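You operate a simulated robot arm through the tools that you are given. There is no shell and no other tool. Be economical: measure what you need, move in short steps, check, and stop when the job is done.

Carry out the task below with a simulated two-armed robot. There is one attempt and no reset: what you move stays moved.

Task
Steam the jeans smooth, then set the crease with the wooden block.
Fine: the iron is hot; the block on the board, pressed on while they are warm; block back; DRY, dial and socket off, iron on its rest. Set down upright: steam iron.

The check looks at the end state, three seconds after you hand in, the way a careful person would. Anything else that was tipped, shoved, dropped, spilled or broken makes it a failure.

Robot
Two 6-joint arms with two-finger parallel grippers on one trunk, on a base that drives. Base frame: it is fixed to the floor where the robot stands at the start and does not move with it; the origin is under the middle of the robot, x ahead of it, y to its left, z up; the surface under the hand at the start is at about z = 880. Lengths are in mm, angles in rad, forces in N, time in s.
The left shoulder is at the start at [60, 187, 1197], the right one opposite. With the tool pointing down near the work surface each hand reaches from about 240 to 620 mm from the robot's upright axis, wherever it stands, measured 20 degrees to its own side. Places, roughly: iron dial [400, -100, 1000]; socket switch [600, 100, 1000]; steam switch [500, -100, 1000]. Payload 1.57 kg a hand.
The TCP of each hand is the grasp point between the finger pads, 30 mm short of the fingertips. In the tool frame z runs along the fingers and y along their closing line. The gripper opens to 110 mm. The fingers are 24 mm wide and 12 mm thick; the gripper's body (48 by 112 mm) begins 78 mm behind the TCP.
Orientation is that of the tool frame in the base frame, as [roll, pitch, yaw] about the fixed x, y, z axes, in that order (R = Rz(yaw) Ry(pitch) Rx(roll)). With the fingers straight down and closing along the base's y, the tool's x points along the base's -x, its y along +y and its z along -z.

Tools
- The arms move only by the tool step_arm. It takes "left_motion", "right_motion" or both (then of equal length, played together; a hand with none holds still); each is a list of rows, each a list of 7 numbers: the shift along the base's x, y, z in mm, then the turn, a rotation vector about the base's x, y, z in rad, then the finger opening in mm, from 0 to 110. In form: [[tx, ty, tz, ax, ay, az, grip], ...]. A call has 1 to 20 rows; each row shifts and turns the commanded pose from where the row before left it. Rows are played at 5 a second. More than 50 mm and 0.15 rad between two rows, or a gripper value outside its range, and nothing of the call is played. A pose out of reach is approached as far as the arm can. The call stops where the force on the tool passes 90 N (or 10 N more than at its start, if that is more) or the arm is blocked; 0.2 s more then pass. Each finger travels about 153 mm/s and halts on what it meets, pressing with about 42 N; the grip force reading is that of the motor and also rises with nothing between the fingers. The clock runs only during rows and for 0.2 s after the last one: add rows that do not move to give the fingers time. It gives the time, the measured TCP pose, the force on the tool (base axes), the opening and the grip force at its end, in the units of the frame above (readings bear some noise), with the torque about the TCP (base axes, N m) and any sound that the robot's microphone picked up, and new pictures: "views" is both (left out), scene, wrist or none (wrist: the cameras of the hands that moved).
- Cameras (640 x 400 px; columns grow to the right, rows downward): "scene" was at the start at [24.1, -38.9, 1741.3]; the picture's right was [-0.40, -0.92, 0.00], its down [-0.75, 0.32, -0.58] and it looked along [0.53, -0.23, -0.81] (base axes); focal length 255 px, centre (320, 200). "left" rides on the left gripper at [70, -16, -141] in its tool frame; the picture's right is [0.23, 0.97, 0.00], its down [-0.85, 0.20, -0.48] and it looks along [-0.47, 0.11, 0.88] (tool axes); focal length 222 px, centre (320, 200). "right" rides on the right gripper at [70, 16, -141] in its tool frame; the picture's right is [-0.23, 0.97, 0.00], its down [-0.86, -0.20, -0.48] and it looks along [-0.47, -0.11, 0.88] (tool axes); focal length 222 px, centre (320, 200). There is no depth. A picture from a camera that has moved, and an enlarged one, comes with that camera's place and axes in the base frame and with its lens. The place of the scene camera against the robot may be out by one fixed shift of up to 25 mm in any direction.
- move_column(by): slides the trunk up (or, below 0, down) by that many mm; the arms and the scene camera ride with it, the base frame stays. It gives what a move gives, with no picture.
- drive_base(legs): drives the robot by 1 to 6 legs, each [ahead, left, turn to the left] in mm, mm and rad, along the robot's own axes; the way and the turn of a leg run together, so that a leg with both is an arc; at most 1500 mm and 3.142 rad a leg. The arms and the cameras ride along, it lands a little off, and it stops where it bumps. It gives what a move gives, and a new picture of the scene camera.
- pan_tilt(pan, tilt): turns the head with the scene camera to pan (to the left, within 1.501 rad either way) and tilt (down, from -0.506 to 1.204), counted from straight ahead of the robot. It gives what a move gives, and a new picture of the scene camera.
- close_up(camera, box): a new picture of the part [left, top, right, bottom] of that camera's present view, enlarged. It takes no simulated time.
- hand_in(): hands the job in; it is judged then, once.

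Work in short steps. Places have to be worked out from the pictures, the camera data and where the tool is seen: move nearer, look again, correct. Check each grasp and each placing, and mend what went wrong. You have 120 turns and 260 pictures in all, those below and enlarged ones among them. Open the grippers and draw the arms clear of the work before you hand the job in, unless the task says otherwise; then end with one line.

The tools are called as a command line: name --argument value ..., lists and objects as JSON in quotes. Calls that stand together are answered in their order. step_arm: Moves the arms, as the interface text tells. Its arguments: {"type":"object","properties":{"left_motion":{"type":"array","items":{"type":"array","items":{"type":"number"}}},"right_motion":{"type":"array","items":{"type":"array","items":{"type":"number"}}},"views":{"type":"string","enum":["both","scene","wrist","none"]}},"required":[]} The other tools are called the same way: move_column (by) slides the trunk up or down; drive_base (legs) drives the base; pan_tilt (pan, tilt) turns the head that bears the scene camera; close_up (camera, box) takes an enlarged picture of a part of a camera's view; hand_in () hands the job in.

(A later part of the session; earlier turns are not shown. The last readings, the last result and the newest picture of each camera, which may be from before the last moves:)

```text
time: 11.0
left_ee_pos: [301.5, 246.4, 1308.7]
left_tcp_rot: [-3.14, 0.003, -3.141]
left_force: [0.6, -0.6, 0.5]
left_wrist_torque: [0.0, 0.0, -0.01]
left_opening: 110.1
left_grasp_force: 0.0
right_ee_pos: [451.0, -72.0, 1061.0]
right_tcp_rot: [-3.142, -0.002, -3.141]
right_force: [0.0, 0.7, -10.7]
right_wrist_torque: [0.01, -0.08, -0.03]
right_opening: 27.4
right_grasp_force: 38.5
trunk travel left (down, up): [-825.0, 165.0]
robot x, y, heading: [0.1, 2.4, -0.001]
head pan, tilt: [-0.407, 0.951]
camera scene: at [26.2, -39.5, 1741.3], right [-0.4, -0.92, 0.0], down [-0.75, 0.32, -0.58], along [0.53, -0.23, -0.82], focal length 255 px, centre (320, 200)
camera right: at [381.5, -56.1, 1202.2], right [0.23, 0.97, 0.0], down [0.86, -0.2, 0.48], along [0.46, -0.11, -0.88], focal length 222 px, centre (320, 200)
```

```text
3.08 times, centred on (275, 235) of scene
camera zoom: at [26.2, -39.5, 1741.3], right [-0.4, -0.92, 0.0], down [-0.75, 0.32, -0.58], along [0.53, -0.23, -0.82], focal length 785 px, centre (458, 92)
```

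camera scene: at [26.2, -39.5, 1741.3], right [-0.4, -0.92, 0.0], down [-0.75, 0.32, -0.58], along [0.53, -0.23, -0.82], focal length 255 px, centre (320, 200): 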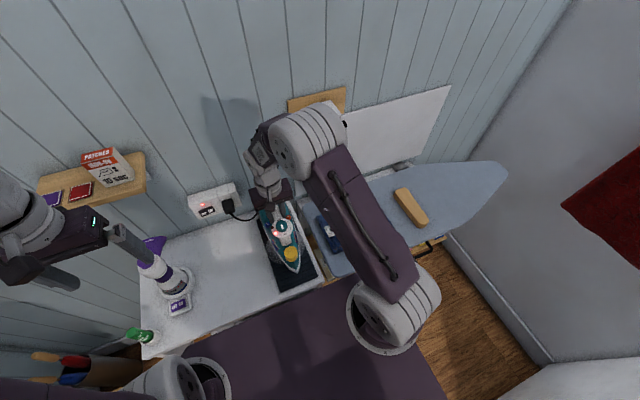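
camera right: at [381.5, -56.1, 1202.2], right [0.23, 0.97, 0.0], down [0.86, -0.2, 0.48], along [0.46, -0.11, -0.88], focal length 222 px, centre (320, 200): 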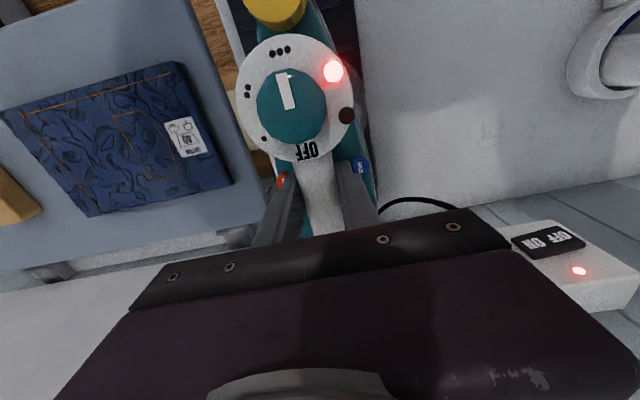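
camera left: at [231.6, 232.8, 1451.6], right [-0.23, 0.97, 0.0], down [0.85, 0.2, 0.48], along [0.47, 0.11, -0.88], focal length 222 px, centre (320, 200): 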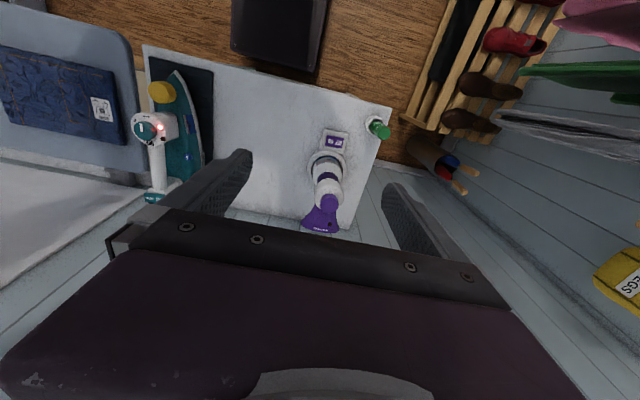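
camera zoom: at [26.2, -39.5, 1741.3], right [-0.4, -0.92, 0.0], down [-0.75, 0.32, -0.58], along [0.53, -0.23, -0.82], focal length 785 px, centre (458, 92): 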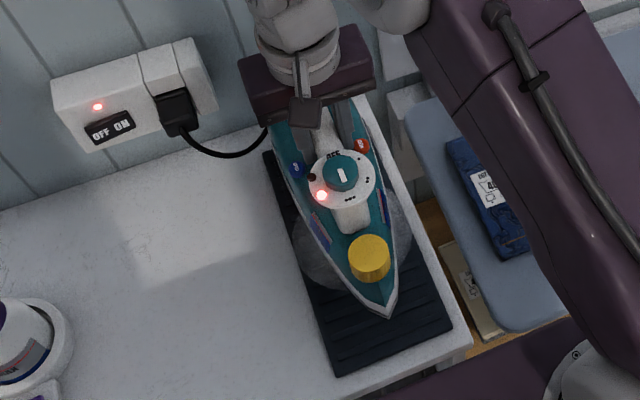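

Steam puffs visible under the sole: it's hot and steaming, hangs level, 1.1 kg. Carry it over the jeans centre (y≈-340).

step_arm --right_motion '[[-2, -45, 0, 0, 0, 0, 10], [-2, -45, 0, 0, 0, 0, 10], [-2, -45, 0, 0, 0, 0, 10], [-2, -45, 0, 0, 0, 0, 10], [-2, -45, 0, 0, 0, 0, 10], [0, -43, 0, 0, 0, 0, 10], [0, 0, -25, 0, 0, 0, 10]]' --views "both"

close_up --camera "scene" --box '[230, 150, 430, 280]'

```text
time: 12.6
left_ee_pos: [303.6, 246.4, 1309.8]
left_tcp_rot: [-3.14, 0.001, -3.141]
left_force: [0.3, 0.2, -0.1]
left_wrist_torque: [0.0, -0.02, -0.05]
left_opening: 110.0
left_grasp_force: 0.2
right_ee_pos: [444.4, -343.5, 1032.7]
right_tcp_rot: [3.141, -0.002, -3.141]
right_force: [0.0, 0.8, -10.5]
right_wrist_torque: [0.04, -0.11, 0.02]
right_opening: 27.4
right_grasp_force: 38.2
trunk travel left (down, up): [-825.0, 165.0]
robot x, y, heading: [0.7, -1.1, 0.011]
head pan, tilt: [-0.407, 0.951]
camera scene: at [26.5, -40.0, 1741.3], right [-0.4, -0.92, 0.0], down [-0.75, 0.32, -0.58], along [0.53, -0.23, -0.82], focal length 255 px, centre (320, 200)
camera right: at [374.7, -326.8, 1173.6], right [0.23, 0.97, 0.0], down [0.86, -0.2, 0.48], along [0.46, -0.11, -0.88], focal length 222 px, centre (320, 200)
```

scene: 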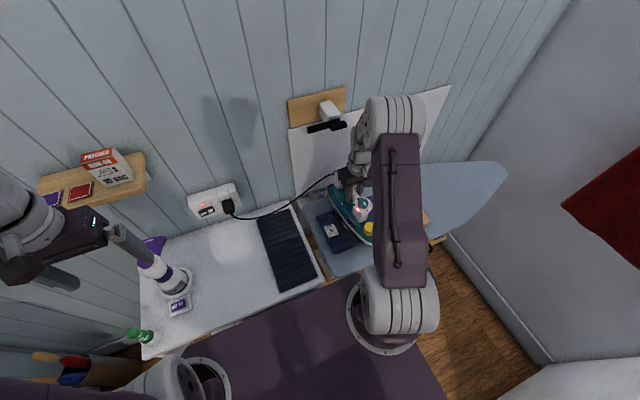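
right: 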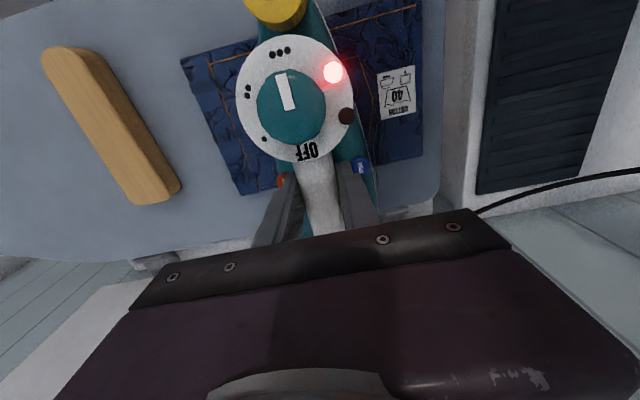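

```text
3.08 times, centred on (330, 215) of scene
camera zoom: at [26.5, -40.0, 1741.3], right [-0.4, -0.92, 0.0], down [-0.75, 0.32, -0.58], along [0.53, -0.23, -0.82], focal length 785 px, centre (289, 154)
```

zoom: 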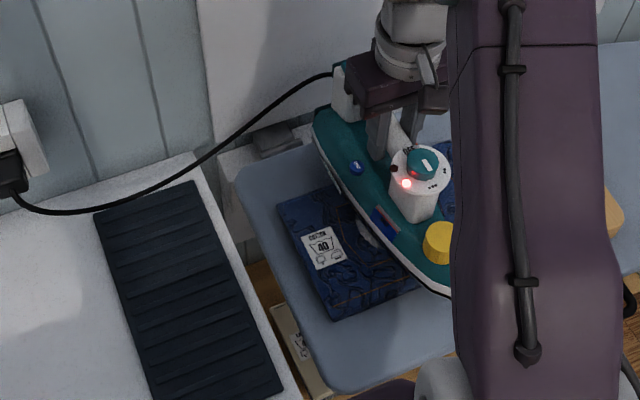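

Descend gently toward the jeans, watching the vertical force.

step_arm --right_motion '[[0, 0, -12, 0, 0, 0, 10], [0, 0, -8, 0, 0, 0, 10], [0, 0, -4, 0, 0, 0, 10], [0, 0, -2, 0, 0, 0, 10], [0, 0, 0, 0, 0, 0, 10]]' --views "wrist"

```text
time: 13.8
left_ee_pos: [301.7, 248.0, 1308.3]
left_tcp_rot: [-3.139, 0.002, -3.141]
left_force: [0.0, -0.5, 0.9]
left_wrist_torque: [0.01, 0.0, 0.01]
left_opening: 110.0
left_grasp_force: 0.0
right_ee_pos: [442.6, -340.3, 1008.8]
right_tcp_rot: [3.139, 0.001, 3.141]
right_force: [4.9, 0.8, 3.1]
right_wrist_torque: [-0.19, 0.52, 0.03]
right_opening: 27.4
right_grasp_force: 37.9
trunk travel left (down, up): [-825.0, 165.0]
robot x, y, heading: [-2.3, 0.5, 0.002]
head pan, tilt: [-0.407, 0.951]
camera right: at [372.5, -324.0, 1151.2], right [0.23, 0.97, 0.0], down [0.85, -0.2, 0.48], along [0.47, -0.11, -0.88], focal length 222 px, centre (320, 200)
```

right: 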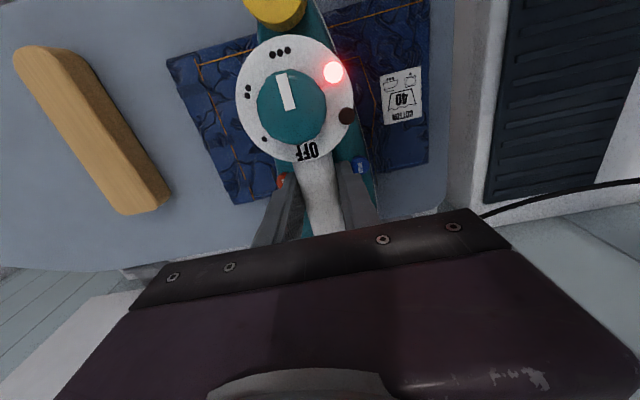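

Contact made at z≈1008 with ~13 N. Ease 1 mm and sweep slowly toward +y, then check that the jeans stay in place.

step_arm --right_motion '[[0, 0, 1, 0, 0, 0, 10], [0, 10, 0, 0, 0, 0, 10], [0, 10, 0, 0, 0, 0, 10], [0, 10, 0, 0, 0, 0, 10], [0, 10, 0, 0, 0, 0, 10], [0, 10, 0, 0, 0, 0, 10]]' --views "wrist"

close_up --camera "right" --box '[130, 0, 450, 220]'

```text
time: 15.2
left_ee_pos: [301.3, 248.0, 1308.7]
left_tcp_rot: [-3.14, 0.002, -3.141]
left_force: [-1.1, 0.1, 1.3]
left_wrist_torque: [-0.02, 0.0, -0.01]
left_opening: 109.9
left_grasp_force: 0.1
right_ee_pos: [443.0, -290.4, 1009.6]
right_tcp_rot: [3.141, 0.0, 3.141]
right_force: [-0.5, -4.2, -0.2]
right_wrist_torque: [0.06, -0.51, -0.19]
right_opening: 27.7
right_grasp_force: 38.4
trunk travel left (down, up): [-825.0, 165.0]
robot x, y, heading: [-2.8, -1.3, -0.002]
head pan, tilt: [-0.407, 0.951]
camera right: at [372.6, -274.0, 1151.4], right [0.23, 0.97, 0.0], down [0.86, -0.2, 0.48], along [0.47, -0.11, -0.88], focal length 222 px, centre (320, 200)
```

right: 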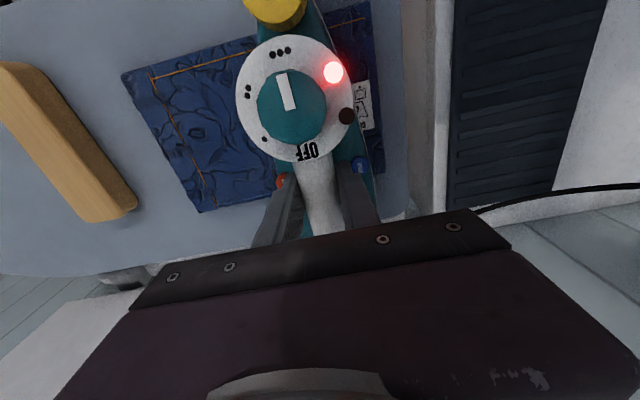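

```text
1.82 times, centred on (290, 110) of right
camera zoom: at [372.6, -274.0, 1151.4], right [0.23, 0.97, 0.0], down [0.86, -0.2, 0.48], along [0.47, -0.11, -0.88], focal length 404 px, centre (374, 364)
```

zoom: 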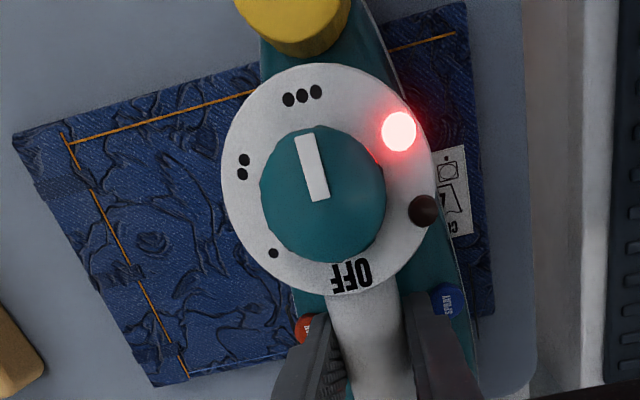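

Friction ~4 N, jeans stay put and wrinkles are fading where passed. Continue to the +y edge and back.

step_arm --right_motion '[[0, 10, 0, 0, 0, 0, 10], [0, 10, 0, 0, 0, 0, 10], [0, 10, 0, 0, 0, 0, 10], [0, 10, 0, 0, 0, 0, 10], [0, 10, 0, 0, 0, 0, 10], [0, 8, 0, 0, 0, 0, 10], [0, 0, 0, 0, 0, 0, 10], [0, -10, 0, 0, 0, 0, 10], [0, -10, 0, 0, 0, 0, 10], [0, -10, 0, 0, 0, 0, 10], [0, -10, 0, 0, 0, 0, 10], [0, -10, 0, 0, 0, 0, 10], [0, -10, 0, 0, 0, 0, 10], [0, -10, 0, 0, 0, 0, 10], [0, -10, 0, 0, 0, 0, 10], [0, -10, 0, 0, 0, 0, 10], [0, -10, 0, 0, 0, 0, 10]]' --views "wrist"

close_up --camera "right" --box '[130, 0, 450, 220]'

close_up --camera "scene" --box '[290, 160, 430, 280]'

```text
time: 18.8
left_ee_pos: [302.3, 246.1, 1309.6]
left_tcp_rot: [-3.14, 0.003, -3.141]
left_force: [-1.1, -0.7, -0.8]
left_wrist_torque: [0.01, 0.0, 0.0]
left_opening: 110.2
left_grasp_force: 0.1
right_ee_pos: [441.2, -332.5, 1009.6]
right_tcp_rot: [3.141, -0.001, -3.141]
right_force: [0.4, 2.2, -7.1]
right_wrist_torque: [0.0, -0.27, 0.09]
right_opening: 27.7
right_grasp_force: 37.8
trunk travel left (down, up): [-825.0, 165.0]
robot x, y, heading: [0.2, -2.6, 0.002]
head pan, tilt: [-0.407, 0.951]
camera right: at [372.1, -316.0, 1151.4], right [0.23, 0.97, 0.0], down [0.86, -0.2, 0.48], along [0.47, -0.11, -0.88], focal length 222 px, centre (320, 200)
```

right: 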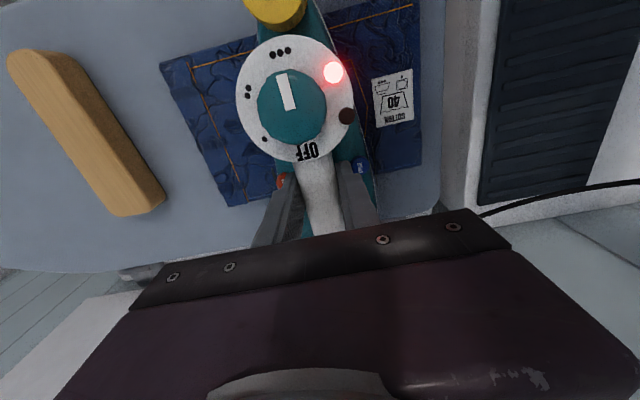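

```text
1.82 times, centred on (290, 110) of right
camera zoom: at [372.1, -316.0, 1151.4], right [0.23, 0.97, 0.0], down [0.86, -0.2, 0.48], along [0.47, -0.11, -0.88], focal length 404 px, centre (374, 364)
```

zoom: 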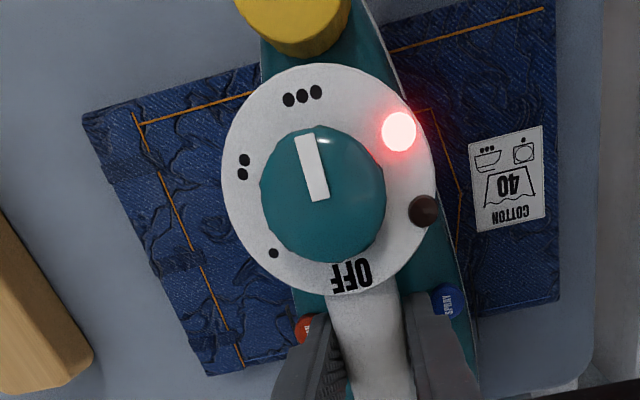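

```text
3.33 times, centred on (360, 220) of scene
camera zoom: at [24.8, -39.5, 1741.3], right [-0.4, -0.92, 0.0], down [-0.75, 0.32, -0.58], along [0.53, -0.23, -0.81], focal length 851 px, centre (187, 133)
```

zoom: 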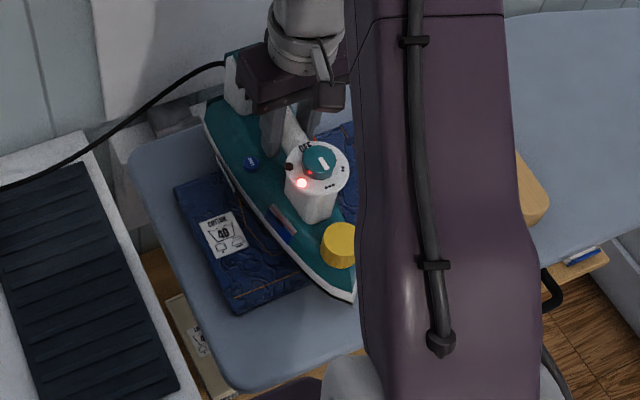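

The +y half is smoothing. Press 1 mm deeper and sweep to the −y edge and back.

step_arm --right_motion '[[0, -9, -1, 0, 0, 0, 10], [0, -10, 0, 0, 0, 0, 10], [0, -10, 0, 0, 0, 0, 10], [0, -10, 0, 0, 0, 0, 10], [0, -10, 0, 0, 0, 0, 10], [0, -10, 0, 0, 0, 0, 10], [0, -10, 0, 0, 0, 0, 10], [0, -10, 0, 0, 0, 0, 10], [0, -10, 0, 0, 0, 0, 10], [0, -10, 0, 0, 0, 0, 10], [0, -10, 0, 0, 0, 0, 10], [0, -8, 0, 0, 0, 0, 10], [0, 0, 0, 0, 0, 0, 10], [0, 10, 0, 0, 0, 0, 10], [0, 10, 0, 0, 0, 0, 10], [0, 10, 0, 0, 0, 0, 10], [0, 10, 0, 0, 0, 0, 10], [0, 10, 0, 0, 0, 0, 10], [0, 10, 0, 0, 0, 0, 10], [0, 10, 0, 0, 0, 0, 10]]' --views "wrist"

close_up --camera "right" --box '[130, 0, 480, 220]'

```text
time: 23.0
left_ee_pos: [300.9, 245.3, 1311.0]
left_tcp_rot: [-3.139, 0.003, 3.141]
left_force: [0.0, 0.0, 0.0]
left_wrist_torque: [0.01, 0.01, 0.0]
left_opening: 110.2
left_grasp_force: 0.0
right_ee_pos: [440.4, -379.8, 1010.1]
right_tcp_rot: [-3.14, 0.001, -3.14]
right_force: [1.5, -5.8, 4.8]
right_wrist_torque: [-0.12, 0.88, 0.4]
right_opening: 27.2
right_grasp_force: 38.5
trunk travel left (down, up): [-825.0, 165.0]
robot x, y, heading: [-1.2, -4.0, -0.003]
head pan, tilt: [-0.407, 0.951]
camera right: at [370.4, -364.0, 1151.4], right [0.23, 0.97, 0.0], down [0.85, -0.2, 0.48], along [0.47, -0.11, -0.88], focal length 222 px, centre (320, 200)
```

right: 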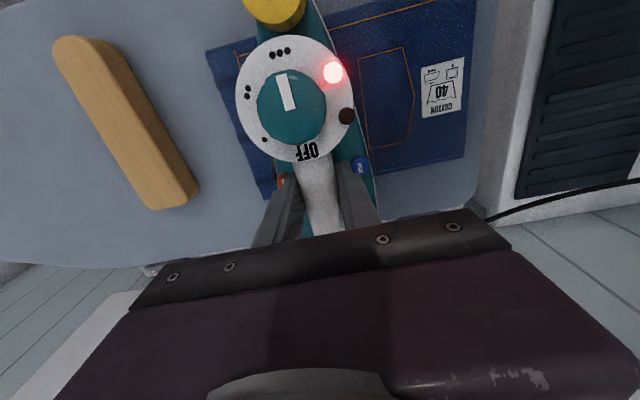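

```text
1.82 times, centred on (305, 110) of right
camera zoom: at [370.4, -364.0, 1151.4], right [0.23, 0.97, 0.0], down [0.85, -0.2, 0.48], along [0.47, -0.11, -0.88], focal length 404 px, centre (347, 364)
```

zoom: 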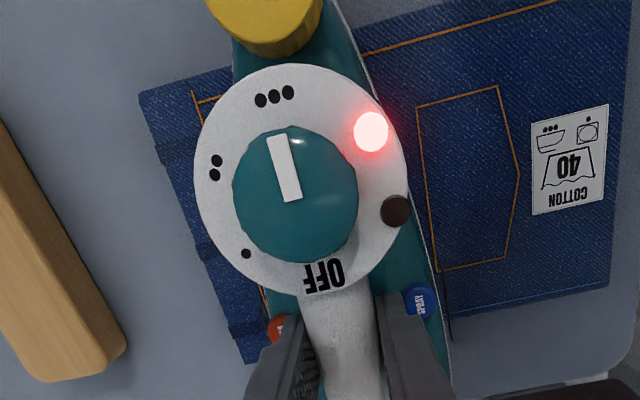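

Jeans are smoothing well and haven't moved. One more sweep over the −y edge, then lift.

step_arm --right_motion '[[0, -12, 0, 0, 0, 0, 10], [0, -12, 0, 0, 0, 0, 10], [0, -12, 0, 0, 0, 0, 10], [0, -12, 0, 0, 0, 0, 10], [0, -12, 0, 0, 0, 0, 10], [0, -6, 0, 0, 0, 0, 10], [0, 12, 0, 0, 0, 0, 10], [0, 15, 0, 0, 0, 0, 10], [0, 15, 0, 0, 0, 0, 10], [0, 15, 0, 0, 0, 0, 10], [0, 15, 0, 0, 0, 0, 10], [0, 15, 0, 0, 0, 0, 10], [0, 15, 0, 0, 0, 0, 10], [0, 15, 0, 0, 0, 0, 10], [0, 15, 0, 0, 0, 0, 10], [0, 15, 0, 0, 0, 0, 10], [0, 10, 0, 0, 0, 0, 10], [0, 0, 20, 0, 0, 0, 10], [0, 0, 30, 0, 0, 0, 10]]' --views "wrist"

close_up --camera "right" --box '[100, 0, 450, 220]'

```text
time: 27.0
left_ee_pos: [301.7, 246.9, 1309.5]
left_tcp_rot: [-3.139, 0.004, 3.141]
left_force: [0.2, 0.4, -0.3]
left_wrist_torque: [-0.01, -0.03, 0.0]
left_opening: 110.0
left_grasp_force: 0.1
right_ee_pos: [439.7, -289.4, 1062.1]
right_tcp_rot: [3.14, -0.002, 3.14]
right_force: [-0.6, -1.2, -9.2]
right_wrist_torque: [0.0, -0.1, -0.01]
right_opening: 27.6
right_grasp_force: 38.4
trunk travel left (down, up): [-825.0, 165.0]
robot x, y, heading: [3.4, 2.5, 0.002]
head pan, tilt: [-0.407, 0.951]
camera right: at [370.0, -272.8, 1202.8], right [0.23, 0.97, 0.0], down [0.86, -0.2, 0.48], along [0.47, -0.11, -0.88], focal length 222 px, centre (320, 200)
```

right: 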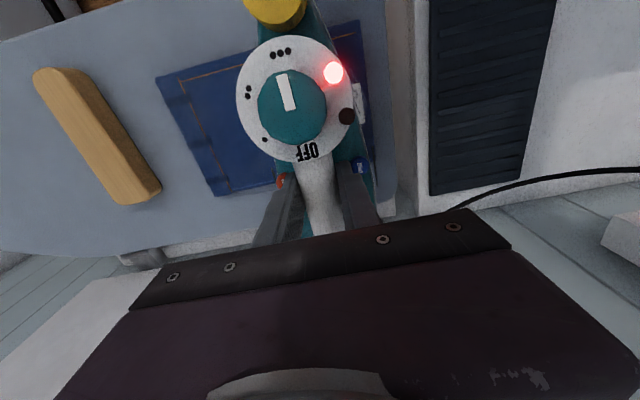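

```text
1.82 times, centred on (275, 110) of right
camera zoom: at [370.0, -272.8, 1202.8], right [0.23, 0.97, 0.0], down [0.86, -0.2, 0.48], along [0.47, -0.11, -0.88], focal length 404 px, centre (402, 364)
```

zoom: 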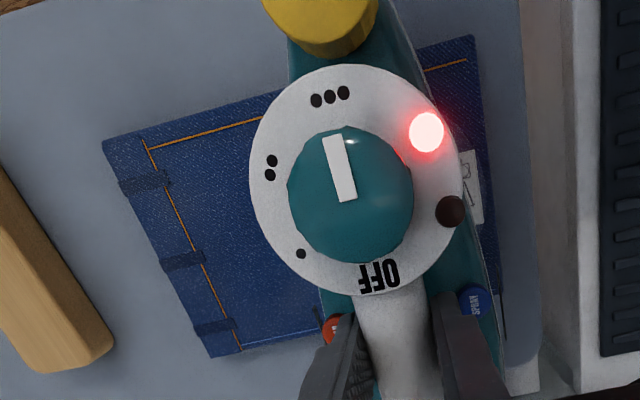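

Smooth all over (remaining dark tabs are belt loops). Return the iron over the mat.

step_arm --right_motion '[[3, 45, 0, 0, 0, 0, 10], [3, 45, 0, 0, 0, 0, 10], [3, 45, 0, 0, 0, 0, 10], [3, 45, 0, 0, 0, 0, 10], [0, 38, 0, 0, 0, 0, 10], [0, 0, -25, 0, 0, 0, 10], [0, 0, -15, 0, 0, 0, 10], [0, 0, 0, 0, 0, 0, 10]]' --views "wrist"

close_up --camera "left" --box '[70, 40, 250, 230]'

close_up --camera "scene" --box '[220, 170, 420, 300]'

```text
time: 28.8
left_ee_pos: [301.4, 248.0, 1309.1]
left_tcp_rot: [-3.14, 0.001, 3.141]
left_force: [-0.6, 0.0, 0.4]
left_wrist_torque: [0.02, 0.0, -0.04]
left_opening: 110.3
left_grasp_force: 0.2
right_ee_pos: [451.9, -72.0, 1020.4]
right_tcp_rot: [3.141, -0.001, -3.141]
right_force: [0.4, 0.4, -9.3]
right_wrist_torque: [0.02, -0.06, 0.03]
right_opening: 27.5
right_grasp_force: 38.0
trunk travel left (down, up): [-825.0, 165.0]
robot x, y, heading: [0.0, -3.5, -0.001]
head pan, tilt: [-0.407, 0.951]
camera right: at [382.2, -55.0, 1162.8], right [0.23, 0.97, 0.0], down [0.86, -0.2, 0.48], along [0.47, -0.11, -0.88], focal length 222 px, centre (320, 200)
```

right: 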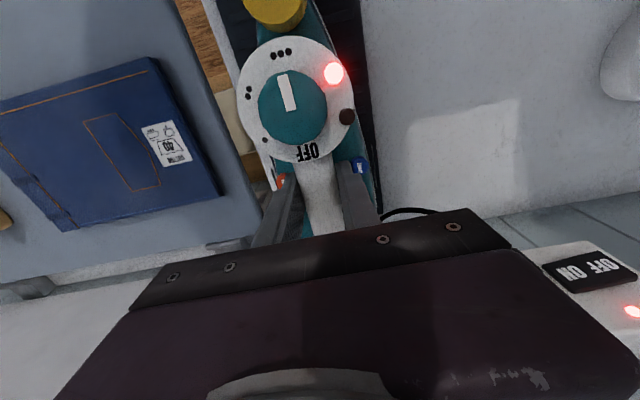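

```text
2.11 times, centred on (160, 135) of left
camera zoom: at [232.3, 232.5, 1451.2], right [-0.23, 0.97, 0.0], down [0.85, 0.2, 0.48], along [0.47, 0.11, -0.88], focal length 468 px, centre (657, 337)
```

zoom: 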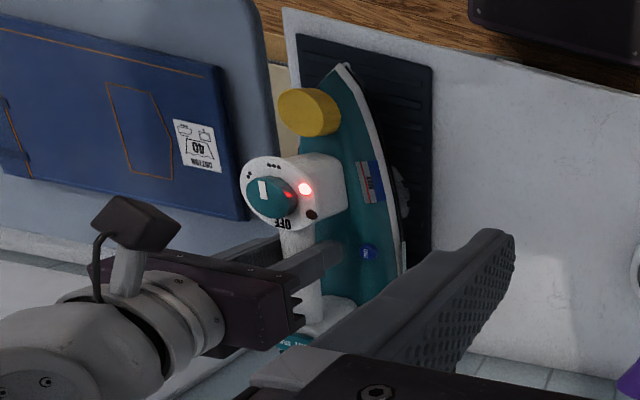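

```text
3.08 times, centred on (320, 235) of scene
camera zoom: at [24.7, -38.0, 1741.3], right [-0.4, -0.92, 0.0], down [-0.75, 0.32, -0.58], along [0.53, -0.23, -0.81], focal length 785 px, centre (320, 92)
```

zoom: 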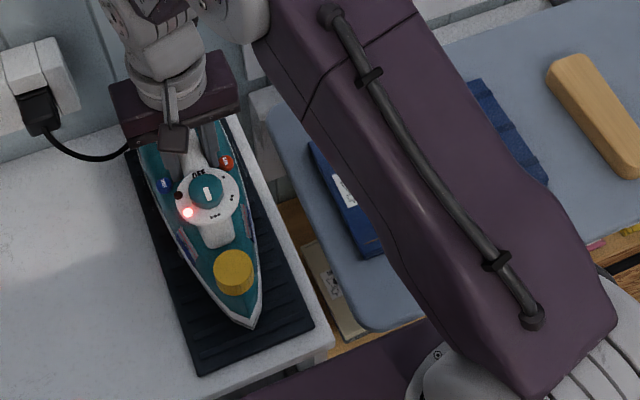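

Aligned over the mat as it started. Lower to contact and release gently.

step_arm --right_motion '[[0, 0, -10, 0, 0, 0, 10], [0, 0, -5, 0, 0, 0, 10], [0, 0, -2, 0, 0, 0, 10], [0, 0, -2, 0, 0, 0, 10], [0, 0, 0, 0, 0, 0, 10], [0, 0, 0, 0, 0, 0, 60], [0, 0, 0, 0, 0, 0, 60], [0, 0, 40, 0, 0, 0, 60], [0, 0, 40, 0, 0, 0, 60]]' --views "both"

close_up --camera "scene" --box '[220, 170, 420, 300]'

```text
time: 30.8
left_ee_pos: [300.7, 248.1, 1309.4]
left_tcp_rot: [-3.14, 0.005, -3.14]
left_force: [0.1, 0.8, 0.2]
left_wrist_torque: [0.01, 0.0, 0.02]
left_opening: 109.9
left_grasp_force: 0.1
right_ee_pos: [449.9, -72.0, 1080.3]
right_tcp_rot: [3.141, 0.0, -3.141]
right_force: [0.1, 0.5, 0.4]
right_wrist_torque: [-0.03, -0.02, 0.01]
right_opening: 60.2
right_grasp_force: 0.1
trunk travel left (down, up): [-825.0, 165.0]
robot x, y, heading: [-1.5, -0.5, 0.004]
head pan, tilt: [-0.407, 0.951]
camera scene: at [22.2, -38.8, 1741.3], right [-0.4, -0.92, 0.0], down [-0.75, 0.32, -0.58], along [0.53, -0.23, -0.81], focal length 255 px, centre (320, 200)
camera right: at [379.8, -55.4, 1221.8], right [0.23, 0.97, 0.0], down [0.86, -0.2, 0.48], along [0.47, -0.11, -0.88], focal length 222 px, centre (320, 200)
```

scene: 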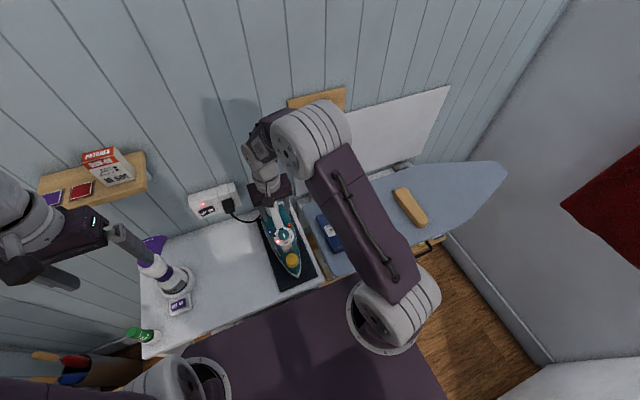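
right: 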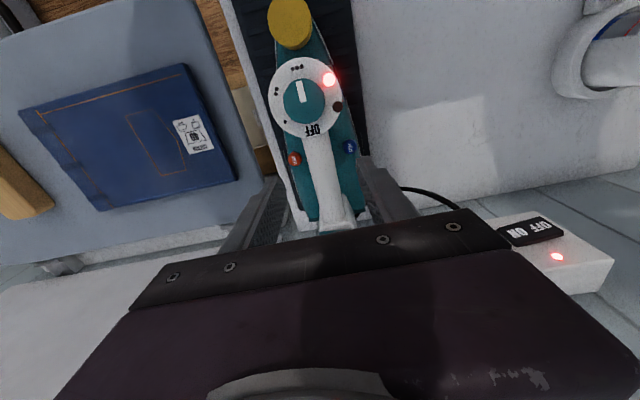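

```text
3.08 times, centred on (320, 235) of scene
camera zoom: at [22.2, -38.8, 1741.3], right [-0.4, -0.92, 0.0], down [-0.75, 0.32, -0.58], along [0.53, -0.23, -0.81], focal length 785 px, centre (320, 92)
```

zoom: 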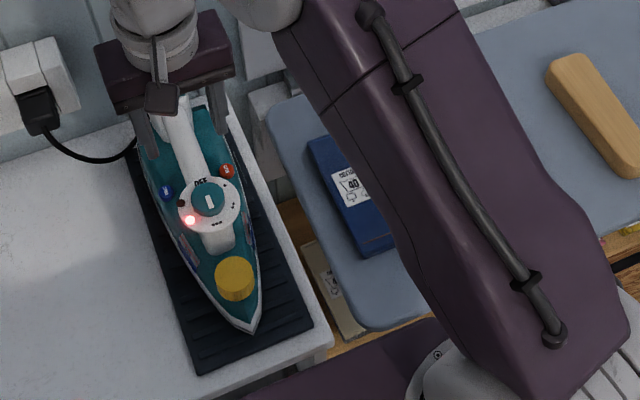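

Iron sits on its rest. Raise the right hand and drive the base 220 mm to the right to reach the block.

step_arm --right_motion '[[-10, -35, 35, 0, 0, 0, 80], [-10, -35, 35, 0, 0, 0, 80], [-10, -45, 5, 0, 0, 0, 80], [-10, -45, 0, 0, 0, 0, 80], [-10, -45, 0, 0, 0, 0, 80]]' --views "none"

drive_base --legs '[[0, -220, 0]]'

close_up --camera "right" --box '[0, 0, 640, 400]'

```text
refused: row 1 steps farther than a row can; nothing moved
```

```text
time: 32.5
left_ee_pos: [302.4, 30.2, 1308.2]
left_tcp_rot: [-3.138, 0.002, 3.132]
left_force: [-0.4, 0.2, 0.5]
left_wrist_torque: [-0.02, 0.0, 0.02]
left_opening: 109.6
left_grasp_force: 0.0
right_ee_pos: [449.1, -290.6, 1079.3]
right_tcp_rot: [-3.141, 0.0, 3.135]
right_force: [-0.6, -0.9, 0.7]
right_wrist_torque: [-0.03, 0.04, 0.0]
right_opening: 59.9
right_grasp_force: 0.0
trunk travel left (down, up): [-825.0, 165.0]
robot x, y, heading: [3.9, -218.3, -0.012]
head pan, tilt: [-0.407, 0.951]
camera scene: at [23.0, -252.9, 1741.4], right [-0.4, -0.92, 0.0], down [-0.75, 0.33, -0.58], along [0.53, -0.24, -0.81], focal length 255 px, centre (320, 200)
```

scene: 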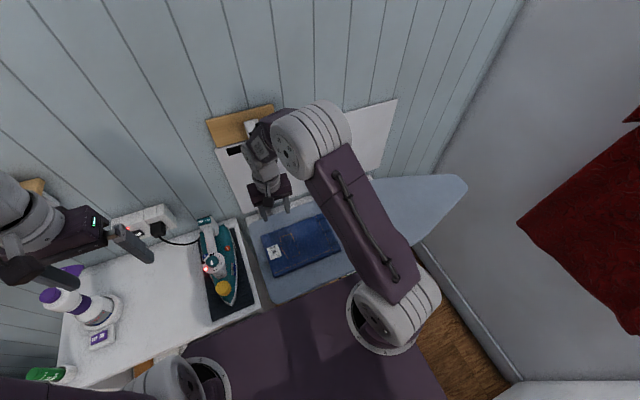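

```text
1.00 times, centred on (320, 200) of right (not enlarged: the box is as wide or as high as the picture)
camera zoom: at [379.9, -273.4, 1221.3], right [0.23, 0.97, 0.0], down [0.85, -0.2, 0.48], along [0.47, -0.11, -0.88], focal length 222 px, centre (320, 200)
```

zoom: 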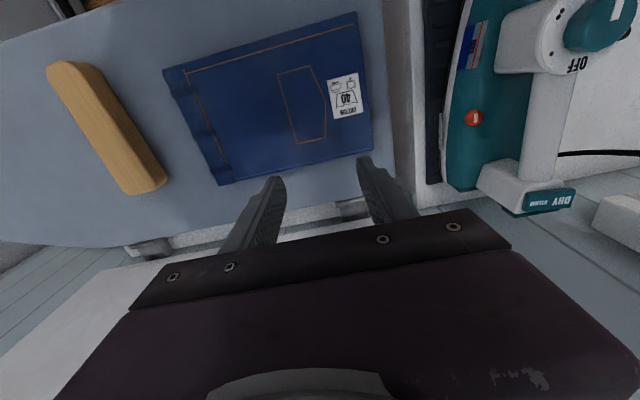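

The drive was clean (iron untouched). Now move the right hand toward the block for a good look.

step_arm --right_motion '[[-12, -40, 10, 0, 0, 0, 90], [-12, -40, 10, 0, 0, 0, 90], [-12, -40, 10, 0, 0, 0, 90], [-12, -40, 10, 0, 0, 0, 90], [-12, -40, 0, 0, 0, 0, 90]]' --views "wrist"

close_up --camera "right" --box '[130, 0, 430, 220]'

```text
time: 33.7
left_ee_pos: [301.8, 25.1, 1309.1]
left_tcp_rot: [3.14, 0.0, 3.131]
left_force: [0.4, -1.0, 0.5]
left_wrist_torque: [0.01, -0.02, -0.03]
left_opening: 109.9
left_grasp_force: 0.0
right_ee_pos: [388.0, -493.2, 1119.2]
right_tcp_rot: [3.14, 0.0, 3.135]
right_force: [0.4, 0.2, -0.6]
right_wrist_torque: [0.01, -0.01, -0.02]
right_opening: 89.8
right_grasp_force: 0.1
trunk travel left (down, up): [-825.0, 165.0]
robot x, y, heading: [-0.3, -218.4, -0.013]
head pan, tilt: [-0.407, 0.951]
camera right: at [317.4, -476.7, 1260.0], right [0.23, 0.97, 0.0], down [0.85, -0.21, 0.48], along [0.47, -0.11, -0.88], focal length 222 px, centre (320, 200)
```

right: 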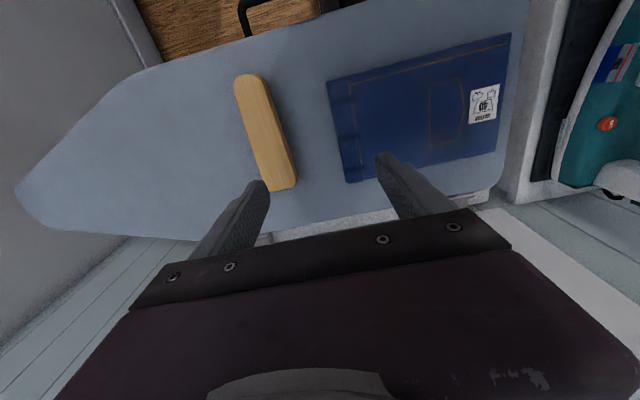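

```text
1.82 times, centred on (280, 110) of right
camera zoom: at [317.4, -476.7, 1260.0], right [0.23, 0.97, 0.0], down [0.85, -0.21, 0.48], along [0.47, -0.11, -0.88], focal length 404 px, centre (393, 364)
```

zoom: 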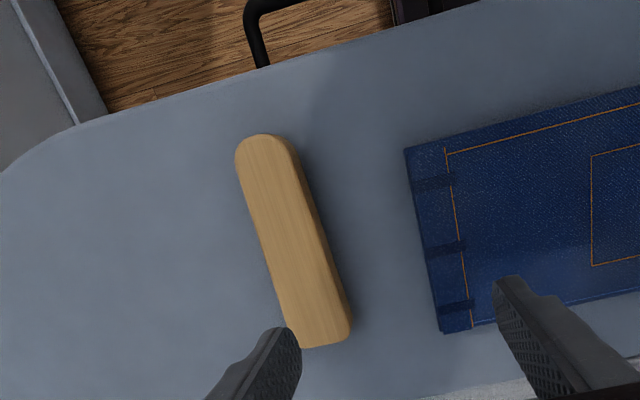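

Block: centre ≈ (379,-577), top ≈ 903, yaw ≈ −0.06, width ~50. Move above and align, then descend partway.

step_arm --right_motion '[[-4, -40, -20, 0, 0, -0.03, 100], [-4, -43, -20, 0, 0, -0.03, 100], [0, 0, -45, 0, 0, 0, 100], [0, 0, -45, 0, 0, 0, 100], [0, 0, -35, 0, 0, 0, 100], [0, 0, 0, 0, 0, 0, 100]]' --views "both"

close_up --camera "right" --box '[180, 40, 460, 240]'

```text
time: 35.1
left_ee_pos: [301.7, 28.4, 1309.6]
left_tcp_rot: [-3.139, 0.001, 3.133]
left_force: [-0.7, 0.3, -0.4]
left_wrist_torque: [0.0, -0.02, 0.03]
left_opening: 110.0
left_grasp_force: 0.1
right_ee_pos: [381.6, -577.8, 952.2]
right_tcp_rot: [-3.139, 0.0, 3.072]
right_force: [-0.7, 0.0, -0.9]
right_wrist_torque: [0.0, 0.01, -0.04]
right_opening: 100.2
right_grasp_force: 0.1
trunk travel left (down, up): [-825.0, 165.0]
robot x, y, heading: [1.9, -216.0, -0.007]
head pan, tilt: [-0.407, 0.951]
camera scene: at [22.4, -255.7, 1741.4], right [-0.4, -0.92, 0.0], down [-0.75, 0.33, -0.58], along [0.53, -0.23, -0.81], focal length 255 px, centre (320, 200)
camera right: at [313.0, -554.8, 1093.0], right [0.29, 0.96, 0.0], down [0.84, -0.26, 0.48], along [0.46, -0.14, -0.88], focal length 222 px, centre (320, 200)
```

scene: 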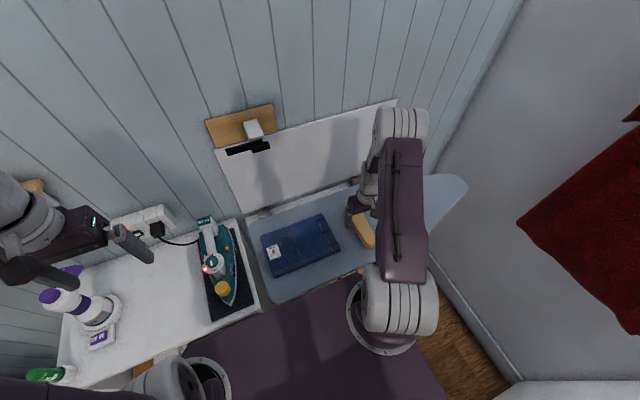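
right: 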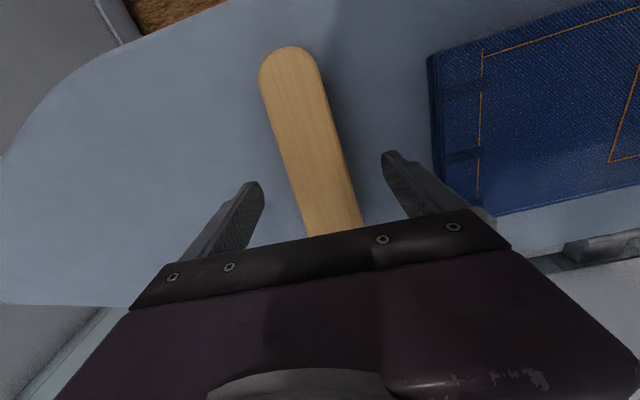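

```text
2.00 times, centred on (320, 140) of right
camera zoom: at [313.0, -554.8, 1093.0], right [0.29, 0.96, 0.0], down [0.84, -0.26, 0.48], along [0.46, -0.14, -0.88], focal length 444 px, centre (320, 320)
```

zoom: 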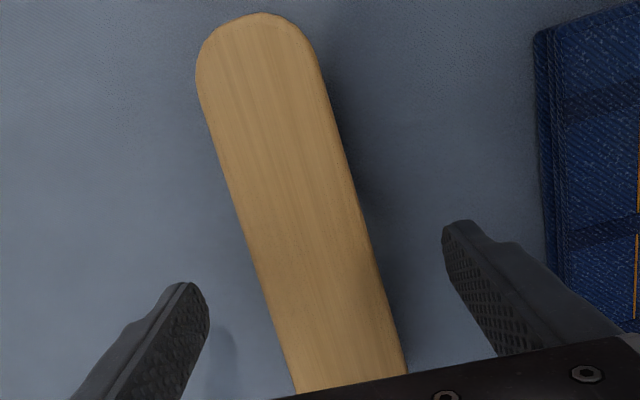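

Alignment is right (block centre ≈ (378,-579), yaw matches). Descend to grasp with fingertips just above the board and close.

step_arm --right_motion '[[-2, 0, -20, 0, 0, 0, 100], [0, 0, -10, 0, 0, 0, 100], [0, 0, -6, 0, 0, 0, 100], [0, 0, 0, 0, 0, 0, 70], [0, 0, 0, 0, 0, 0, 40], [0, 0, 0, 0, 0, 0, 30], [0, 0, 0, 0, 0, 0, 30]]' --views "wrist"

```text
time: 36.7
left_ee_pos: [302.4, 27.4, 1310.2]
left_tcp_rot: [-3.139, 0.001, 3.133]
left_force: [-0.7, 0.8, 0.3]
left_wrist_torque: [0.01, 0.01, 0.01]
left_opening: 109.9
left_grasp_force: 0.1
right_ee_pos: [379.4, -576.1, 918.5]
right_tcp_rot: [3.142, -0.001, 3.074]
right_force: [0.8, -2.2, -0.1]
right_wrist_torque: [-0.07, -0.17, -0.13]
right_opening: 52.6
right_grasp_force: 42.0
trunk travel left (down, up): [-825.0, 165.0]
robot x, y, heading: [-3.6, -216.9, -0.011]
head pan, tilt: [-0.407, 0.951]
camera right: at [310.6, -554.7, 1059.1], right [0.29, 0.96, 0.0], down [0.84, -0.26, 0.48], along [0.46, -0.14, -0.88], focal length 222 px, centre (320, 200)
```

right: 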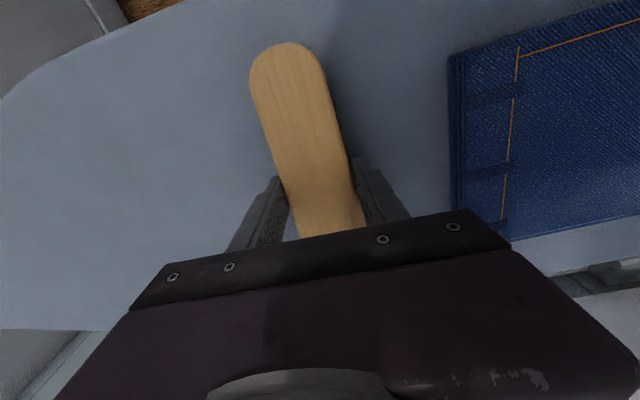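

Gripped (52.6 mm, 42 N). Lift and carry over the jeans centre, aligning with them.

step_arm --right_motion '[[0, 0, 20, 0, 0, 0, 30], [0, 0, 30, 0, 0, 0, 30], [5, 45, 0, 0, 0, 0.02, 30], [5, 45, 0, 0, 0, 0.02, 30], [7, 45, 0, 0, 0, 0.02, 30], [7, 45, 0, 0, 0, 0, 30], [7, 45, 0, 0, 0, 0, 30], [0, 8, 0, 0, 0, 0, 30], [0, 0, -20, 0, 0, 0, 30]]' --views "both"

```text
time: 38.7
left_ee_pos: [303.7, 27.1, 1310.0]
left_tcp_rot: [-3.141, 0.001, 3.132]
left_force: [1.2, -0.1, -0.2]
left_wrist_torque: [0.01, 0.0, 0.02]
left_opening: 110.0
left_grasp_force: 0.1
right_ee_pos: [410.6, -343.4, 947.9]
right_tcp_rot: [3.139, 0.0, 3.136]
right_force: [-0.4, 0.4, -3.2]
right_wrist_torque: [-0.01, 0.03, 0.03]
right_opening: 52.6
right_grasp_force: 42.1
trunk travel left (down, up): [-825.0, 165.0]
robot x, y, heading: [1.7, -218.9, -0.007]
head pan, tilt: [-0.407, 0.951]
camera scene: at [24.1, -257.5, 1741.3], right [-0.4, -0.92, 0.0], down [-0.75, 0.33, -0.58], along [0.53, -0.23, -0.82], focal length 255 px, centre (320, 200)
camera right: at [341.5, -326.6, 1089.4], right [0.23, 0.97, 0.0], down [0.85, -0.21, 0.48], along [0.46, -0.11, -0.88], focal length 222 px, centre (320, 200)
```

scene: 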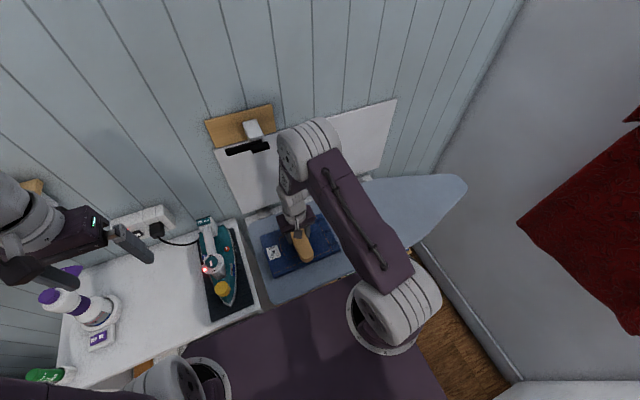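
right: 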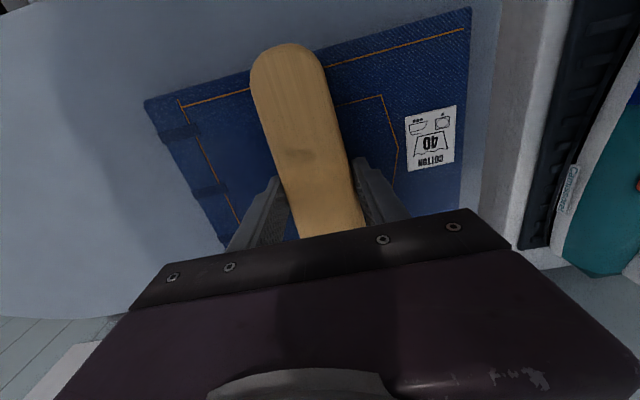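

Lower onto the jeans until contact and press.

step_arm --right_motion '[[0, 0, -8, 0, 0, 0, 30], [0, 0, -5, 0, 0, 0, 30], [0, 0, -3, 0, 0, 0, 30], [0, 0, -3, 0, 0, 0, 30]]' --views "none"

```text
time: 39.7
left_ee_pos: [299.9, 28.4, 1310.6]
left_tcp_rot: [-3.141, 0.005, 3.132]
left_force: [0.0, -0.3, 0.5]
left_wrist_torque: [-0.01, 0.02, 0.0]
left_opening: 110.1
left_grasp_force: 0.0
right_ee_pos: [409.2, -343.0, 931.3]
right_tcp_rot: [-3.141, 0.003, 3.135]
right_force: [-0.7, -3.9, 32.1]
right_wrist_torque: [-0.17, -0.01, 0.22]
right_opening: 52.3
right_grasp_force: 41.7
trunk travel left (down, up): [-825.0, 165.0]
robot x, y, heading: [-0.9, -218.4, -0.007]
head pan, tilt: [-0.407, 0.951]
```

Pressing with ~35 N. Hold for 4 s, with the force checked.

step_arm --right_motion '[[0, 0, -0.5, 0, 0, 0, 30], [0, 0, 0, 0, 0, 0, 30], [0, 0, 0, 0, 0, 0, 30], [0, 0, 0, 0, 0, 0, 30], [0, 0, 0, 0, 0, 0, 30], [0, 0, 0, 0, 0, 0, 30], [0, 0, 0, 0, 0, 0, 30], [0, 0, 0, 0, 0, 0, 30], [0, 0, 0, 0, 0, 0, 30], [0, 0, 0, 0, 0, 0, 30], [0, 0, 0, 0, 0, 0, 30], [0, 0, 0, 0, 0, 0, 30], [0, 0, 0, 0, 0, 0, 30], [0, 0, 0, 0, 0, 0, 30], [0, 0, 0, 0, 0, 0, 30], [0, 0, 0, 0, 0, 0, 30], [0, 0, 0, 0, 0, 0, 30], [0, 0, 0, 0, 0, 0, 30], [0, 0, 0, 0, 0, 0, 30], [0, 0, 0, 0, 0, 0, 30]]' --views "wrist"

close_up --camera "scene" --box '[230, 190, 370, 310]'

```text
time: 43.9
left_ee_pos: [299.2, 27.4, 1311.1]
left_tcp_rot: [-3.14, 0.006, 3.132]
left_force: [0.0, 0.1, 0.6]
left_wrist_torque: [0.03, -0.02, 0.03]
left_opening: 110.0
left_grasp_force: 0.0
right_ee_pos: [408.1, -342.6, 931.5]
right_tcp_rot: [3.141, 0.004, 3.136]
right_force: [4.2, -4.2, 39.0]
right_wrist_torque: [-0.24, -0.23, -0.04]
right_opening: 52.2
right_grasp_force: 42.2
trunk travel left (down, up): [-825.0, 165.0]
robot x, y, heading: [-2.8, -218.3, -0.014]
head pan, tilt: [-0.407, 0.951]
camera right: at [339.1, -325.5, 1072.2], right [0.23, 0.97, 0.0], down [0.85, -0.21, 0.48], along [0.47, -0.11, -0.88], focal length 222 px, centre (320, 200)
```

right: 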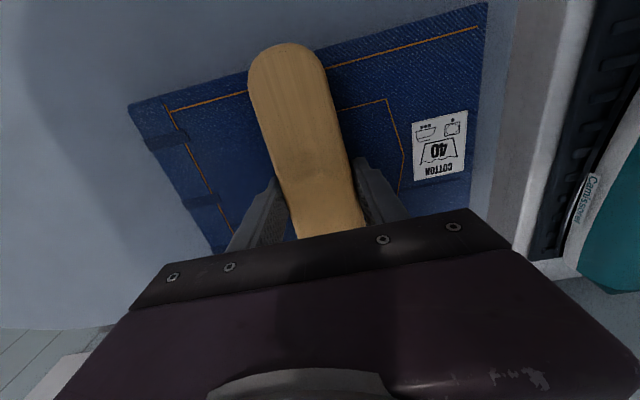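

```text
3.33 times, centred on (300, 250) of scene
camera zoom: at [18.4, -256.0, 1741.4], right [-0.4, -0.92, 0.0], down [-0.74, 0.33, -0.58], along [0.53, -0.23, -0.81], focal length 851 px, centre (387, 33)
```

zoom: 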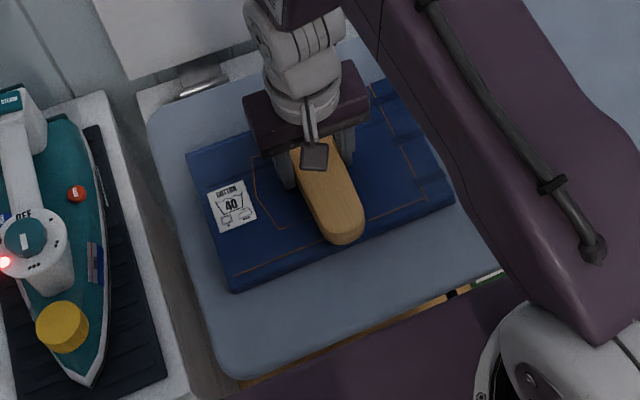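

Good. Lift and press also at the +y part, then the −y part.

step_arm --right_motion '[[0, 0, 15, 0, 0, 0, 30], [2, 40, 0, 0, 0, 0, 30], [0, 30, 0, 0, 0, 0, 30], [0, 0, -8, 0, 0, 0, 30], [0, 0, -4, 0, 0, 0, 30], [0, 0, -3, 0, 0, 0, 30], [0, 0, 0, 0, 0, 0, 30], [0, 0, 0, 0, 0, 0, 30], [0, 0, 0, 0, 0, 0, 30], [0, 0, 0, 0, 0, 0, 30], [0, 0, 0, 0, 0, 0, 30], [0, 0, 0, 0, 0, 0, 30], [0, 0, 0, 0, 0, 0, 30], [0, 0, 0, 0, 0, 0, 30], [0, 0, 0, 0, 0, 0, 30], [0, 0, 0, 0, 0, 0, 30], [0, 0, 0, 0, 0, 0, 30], [0, 0, 0, 0, 0, 0, 30]]' --views "none"

step_arm --right_motion '[[0, 0, 20, 0, 0, 0, 30], [0, -45, 0, 0, 0, 0, 30], [0, -45, 0, 0, 0, 0, 30], [0, -45, 0, 0, 0, 0, 30], [0, 0, -12, 0, 0, 0, 30], [0, 0, -5, 0, 0, 0, 30], [0, 0, -3, 0, 0, 0, 30], [0, 0, 0, 0, 0, 0, 30], [0, 0, 0, 0, 0, 0, 30], [0, 0, 0, 0, 0, 0, 30], [0, 0, 0, 0, 0, 0, 30], [0, 0, 0, 0, 0, 0, 30], [0, 0, 0, 0, 0, 0, 30], [0, 0, 0, 0, 0, 0, 30], [0, 0, 0, 0, 0, 0, 30], [0, 0, 0, 0, 0, 0, 30], [0, 0, 0, 0, 0, 0, 30], [0, 0, 0, 0, 0, 0, 30], [0, 0, 0, 0, 0, 0, 30]]' --views "wrist"

```text
time: 47.7
left_ee_pos: [300.7, 28.2, 1311.2]
left_tcp_rot: [-3.14, 0.004, 3.133]
left_force: [-0.2, -0.4, 0.7]
left_wrist_torque: [-0.01, -0.02, -0.04]
left_opening: 110.0
left_grasp_force: 0.0
right_ee_pos: [412.1, -272.8, 930.8]
right_tcp_rot: [3.141, 0.002, 3.134]
right_force: [3.3, 0.6, 21.0]
right_wrist_torque: [-0.14, -0.05, 0.12]
right_opening: 52.2
right_grasp_force: 41.8
trunk travel left (down, up): [-825.0, 165.0]
robot x, y, heading: [-0.2, -218.8, -0.009]
head pan, tilt: [-0.407, 0.951]
```

```text
time: 51.7
left_ee_pos: [299.7, 26.8, 1309.7]
left_tcp_rot: [-3.141, 0.004, 3.133]
left_force: [-0.7, -0.2, -0.3]
left_wrist_torque: [0.03, 0.03, -0.01]
left_opening: 109.9
left_grasp_force: 0.0
right_ee_pos: [414.2, -406.3, 930.7]
right_tcp_rot: [3.142, 0.005, 3.136]
right_force: [10.7, -8.4, 44.6]
right_wrist_torque: [-0.28, -0.7, -0.23]
right_opening: 52.1
right_grasp_force: 42.1
trunk travel left (down, up): [-825.0, 165.0]
robot x, y, heading: [-1.2, -219.5, -0.01]
head pan, tilt: [-0.407, 0.951]
camera right: at [343.0, -390.1, 1072.0], right [0.23, 0.97, 0.0], down [0.85, -0.21, 0.48], along [0.47, -0.11, -0.88], focal length 222 px, centre (320, 200)
```

right: 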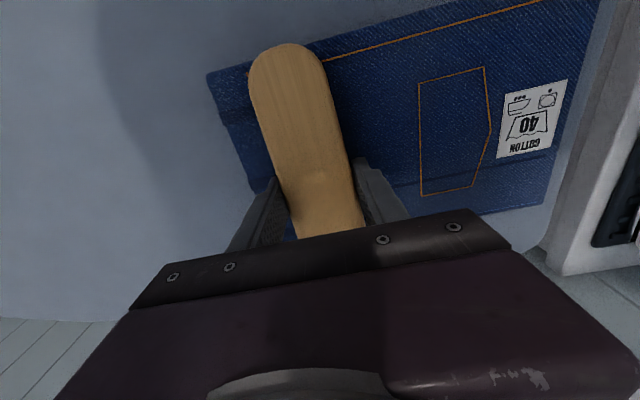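

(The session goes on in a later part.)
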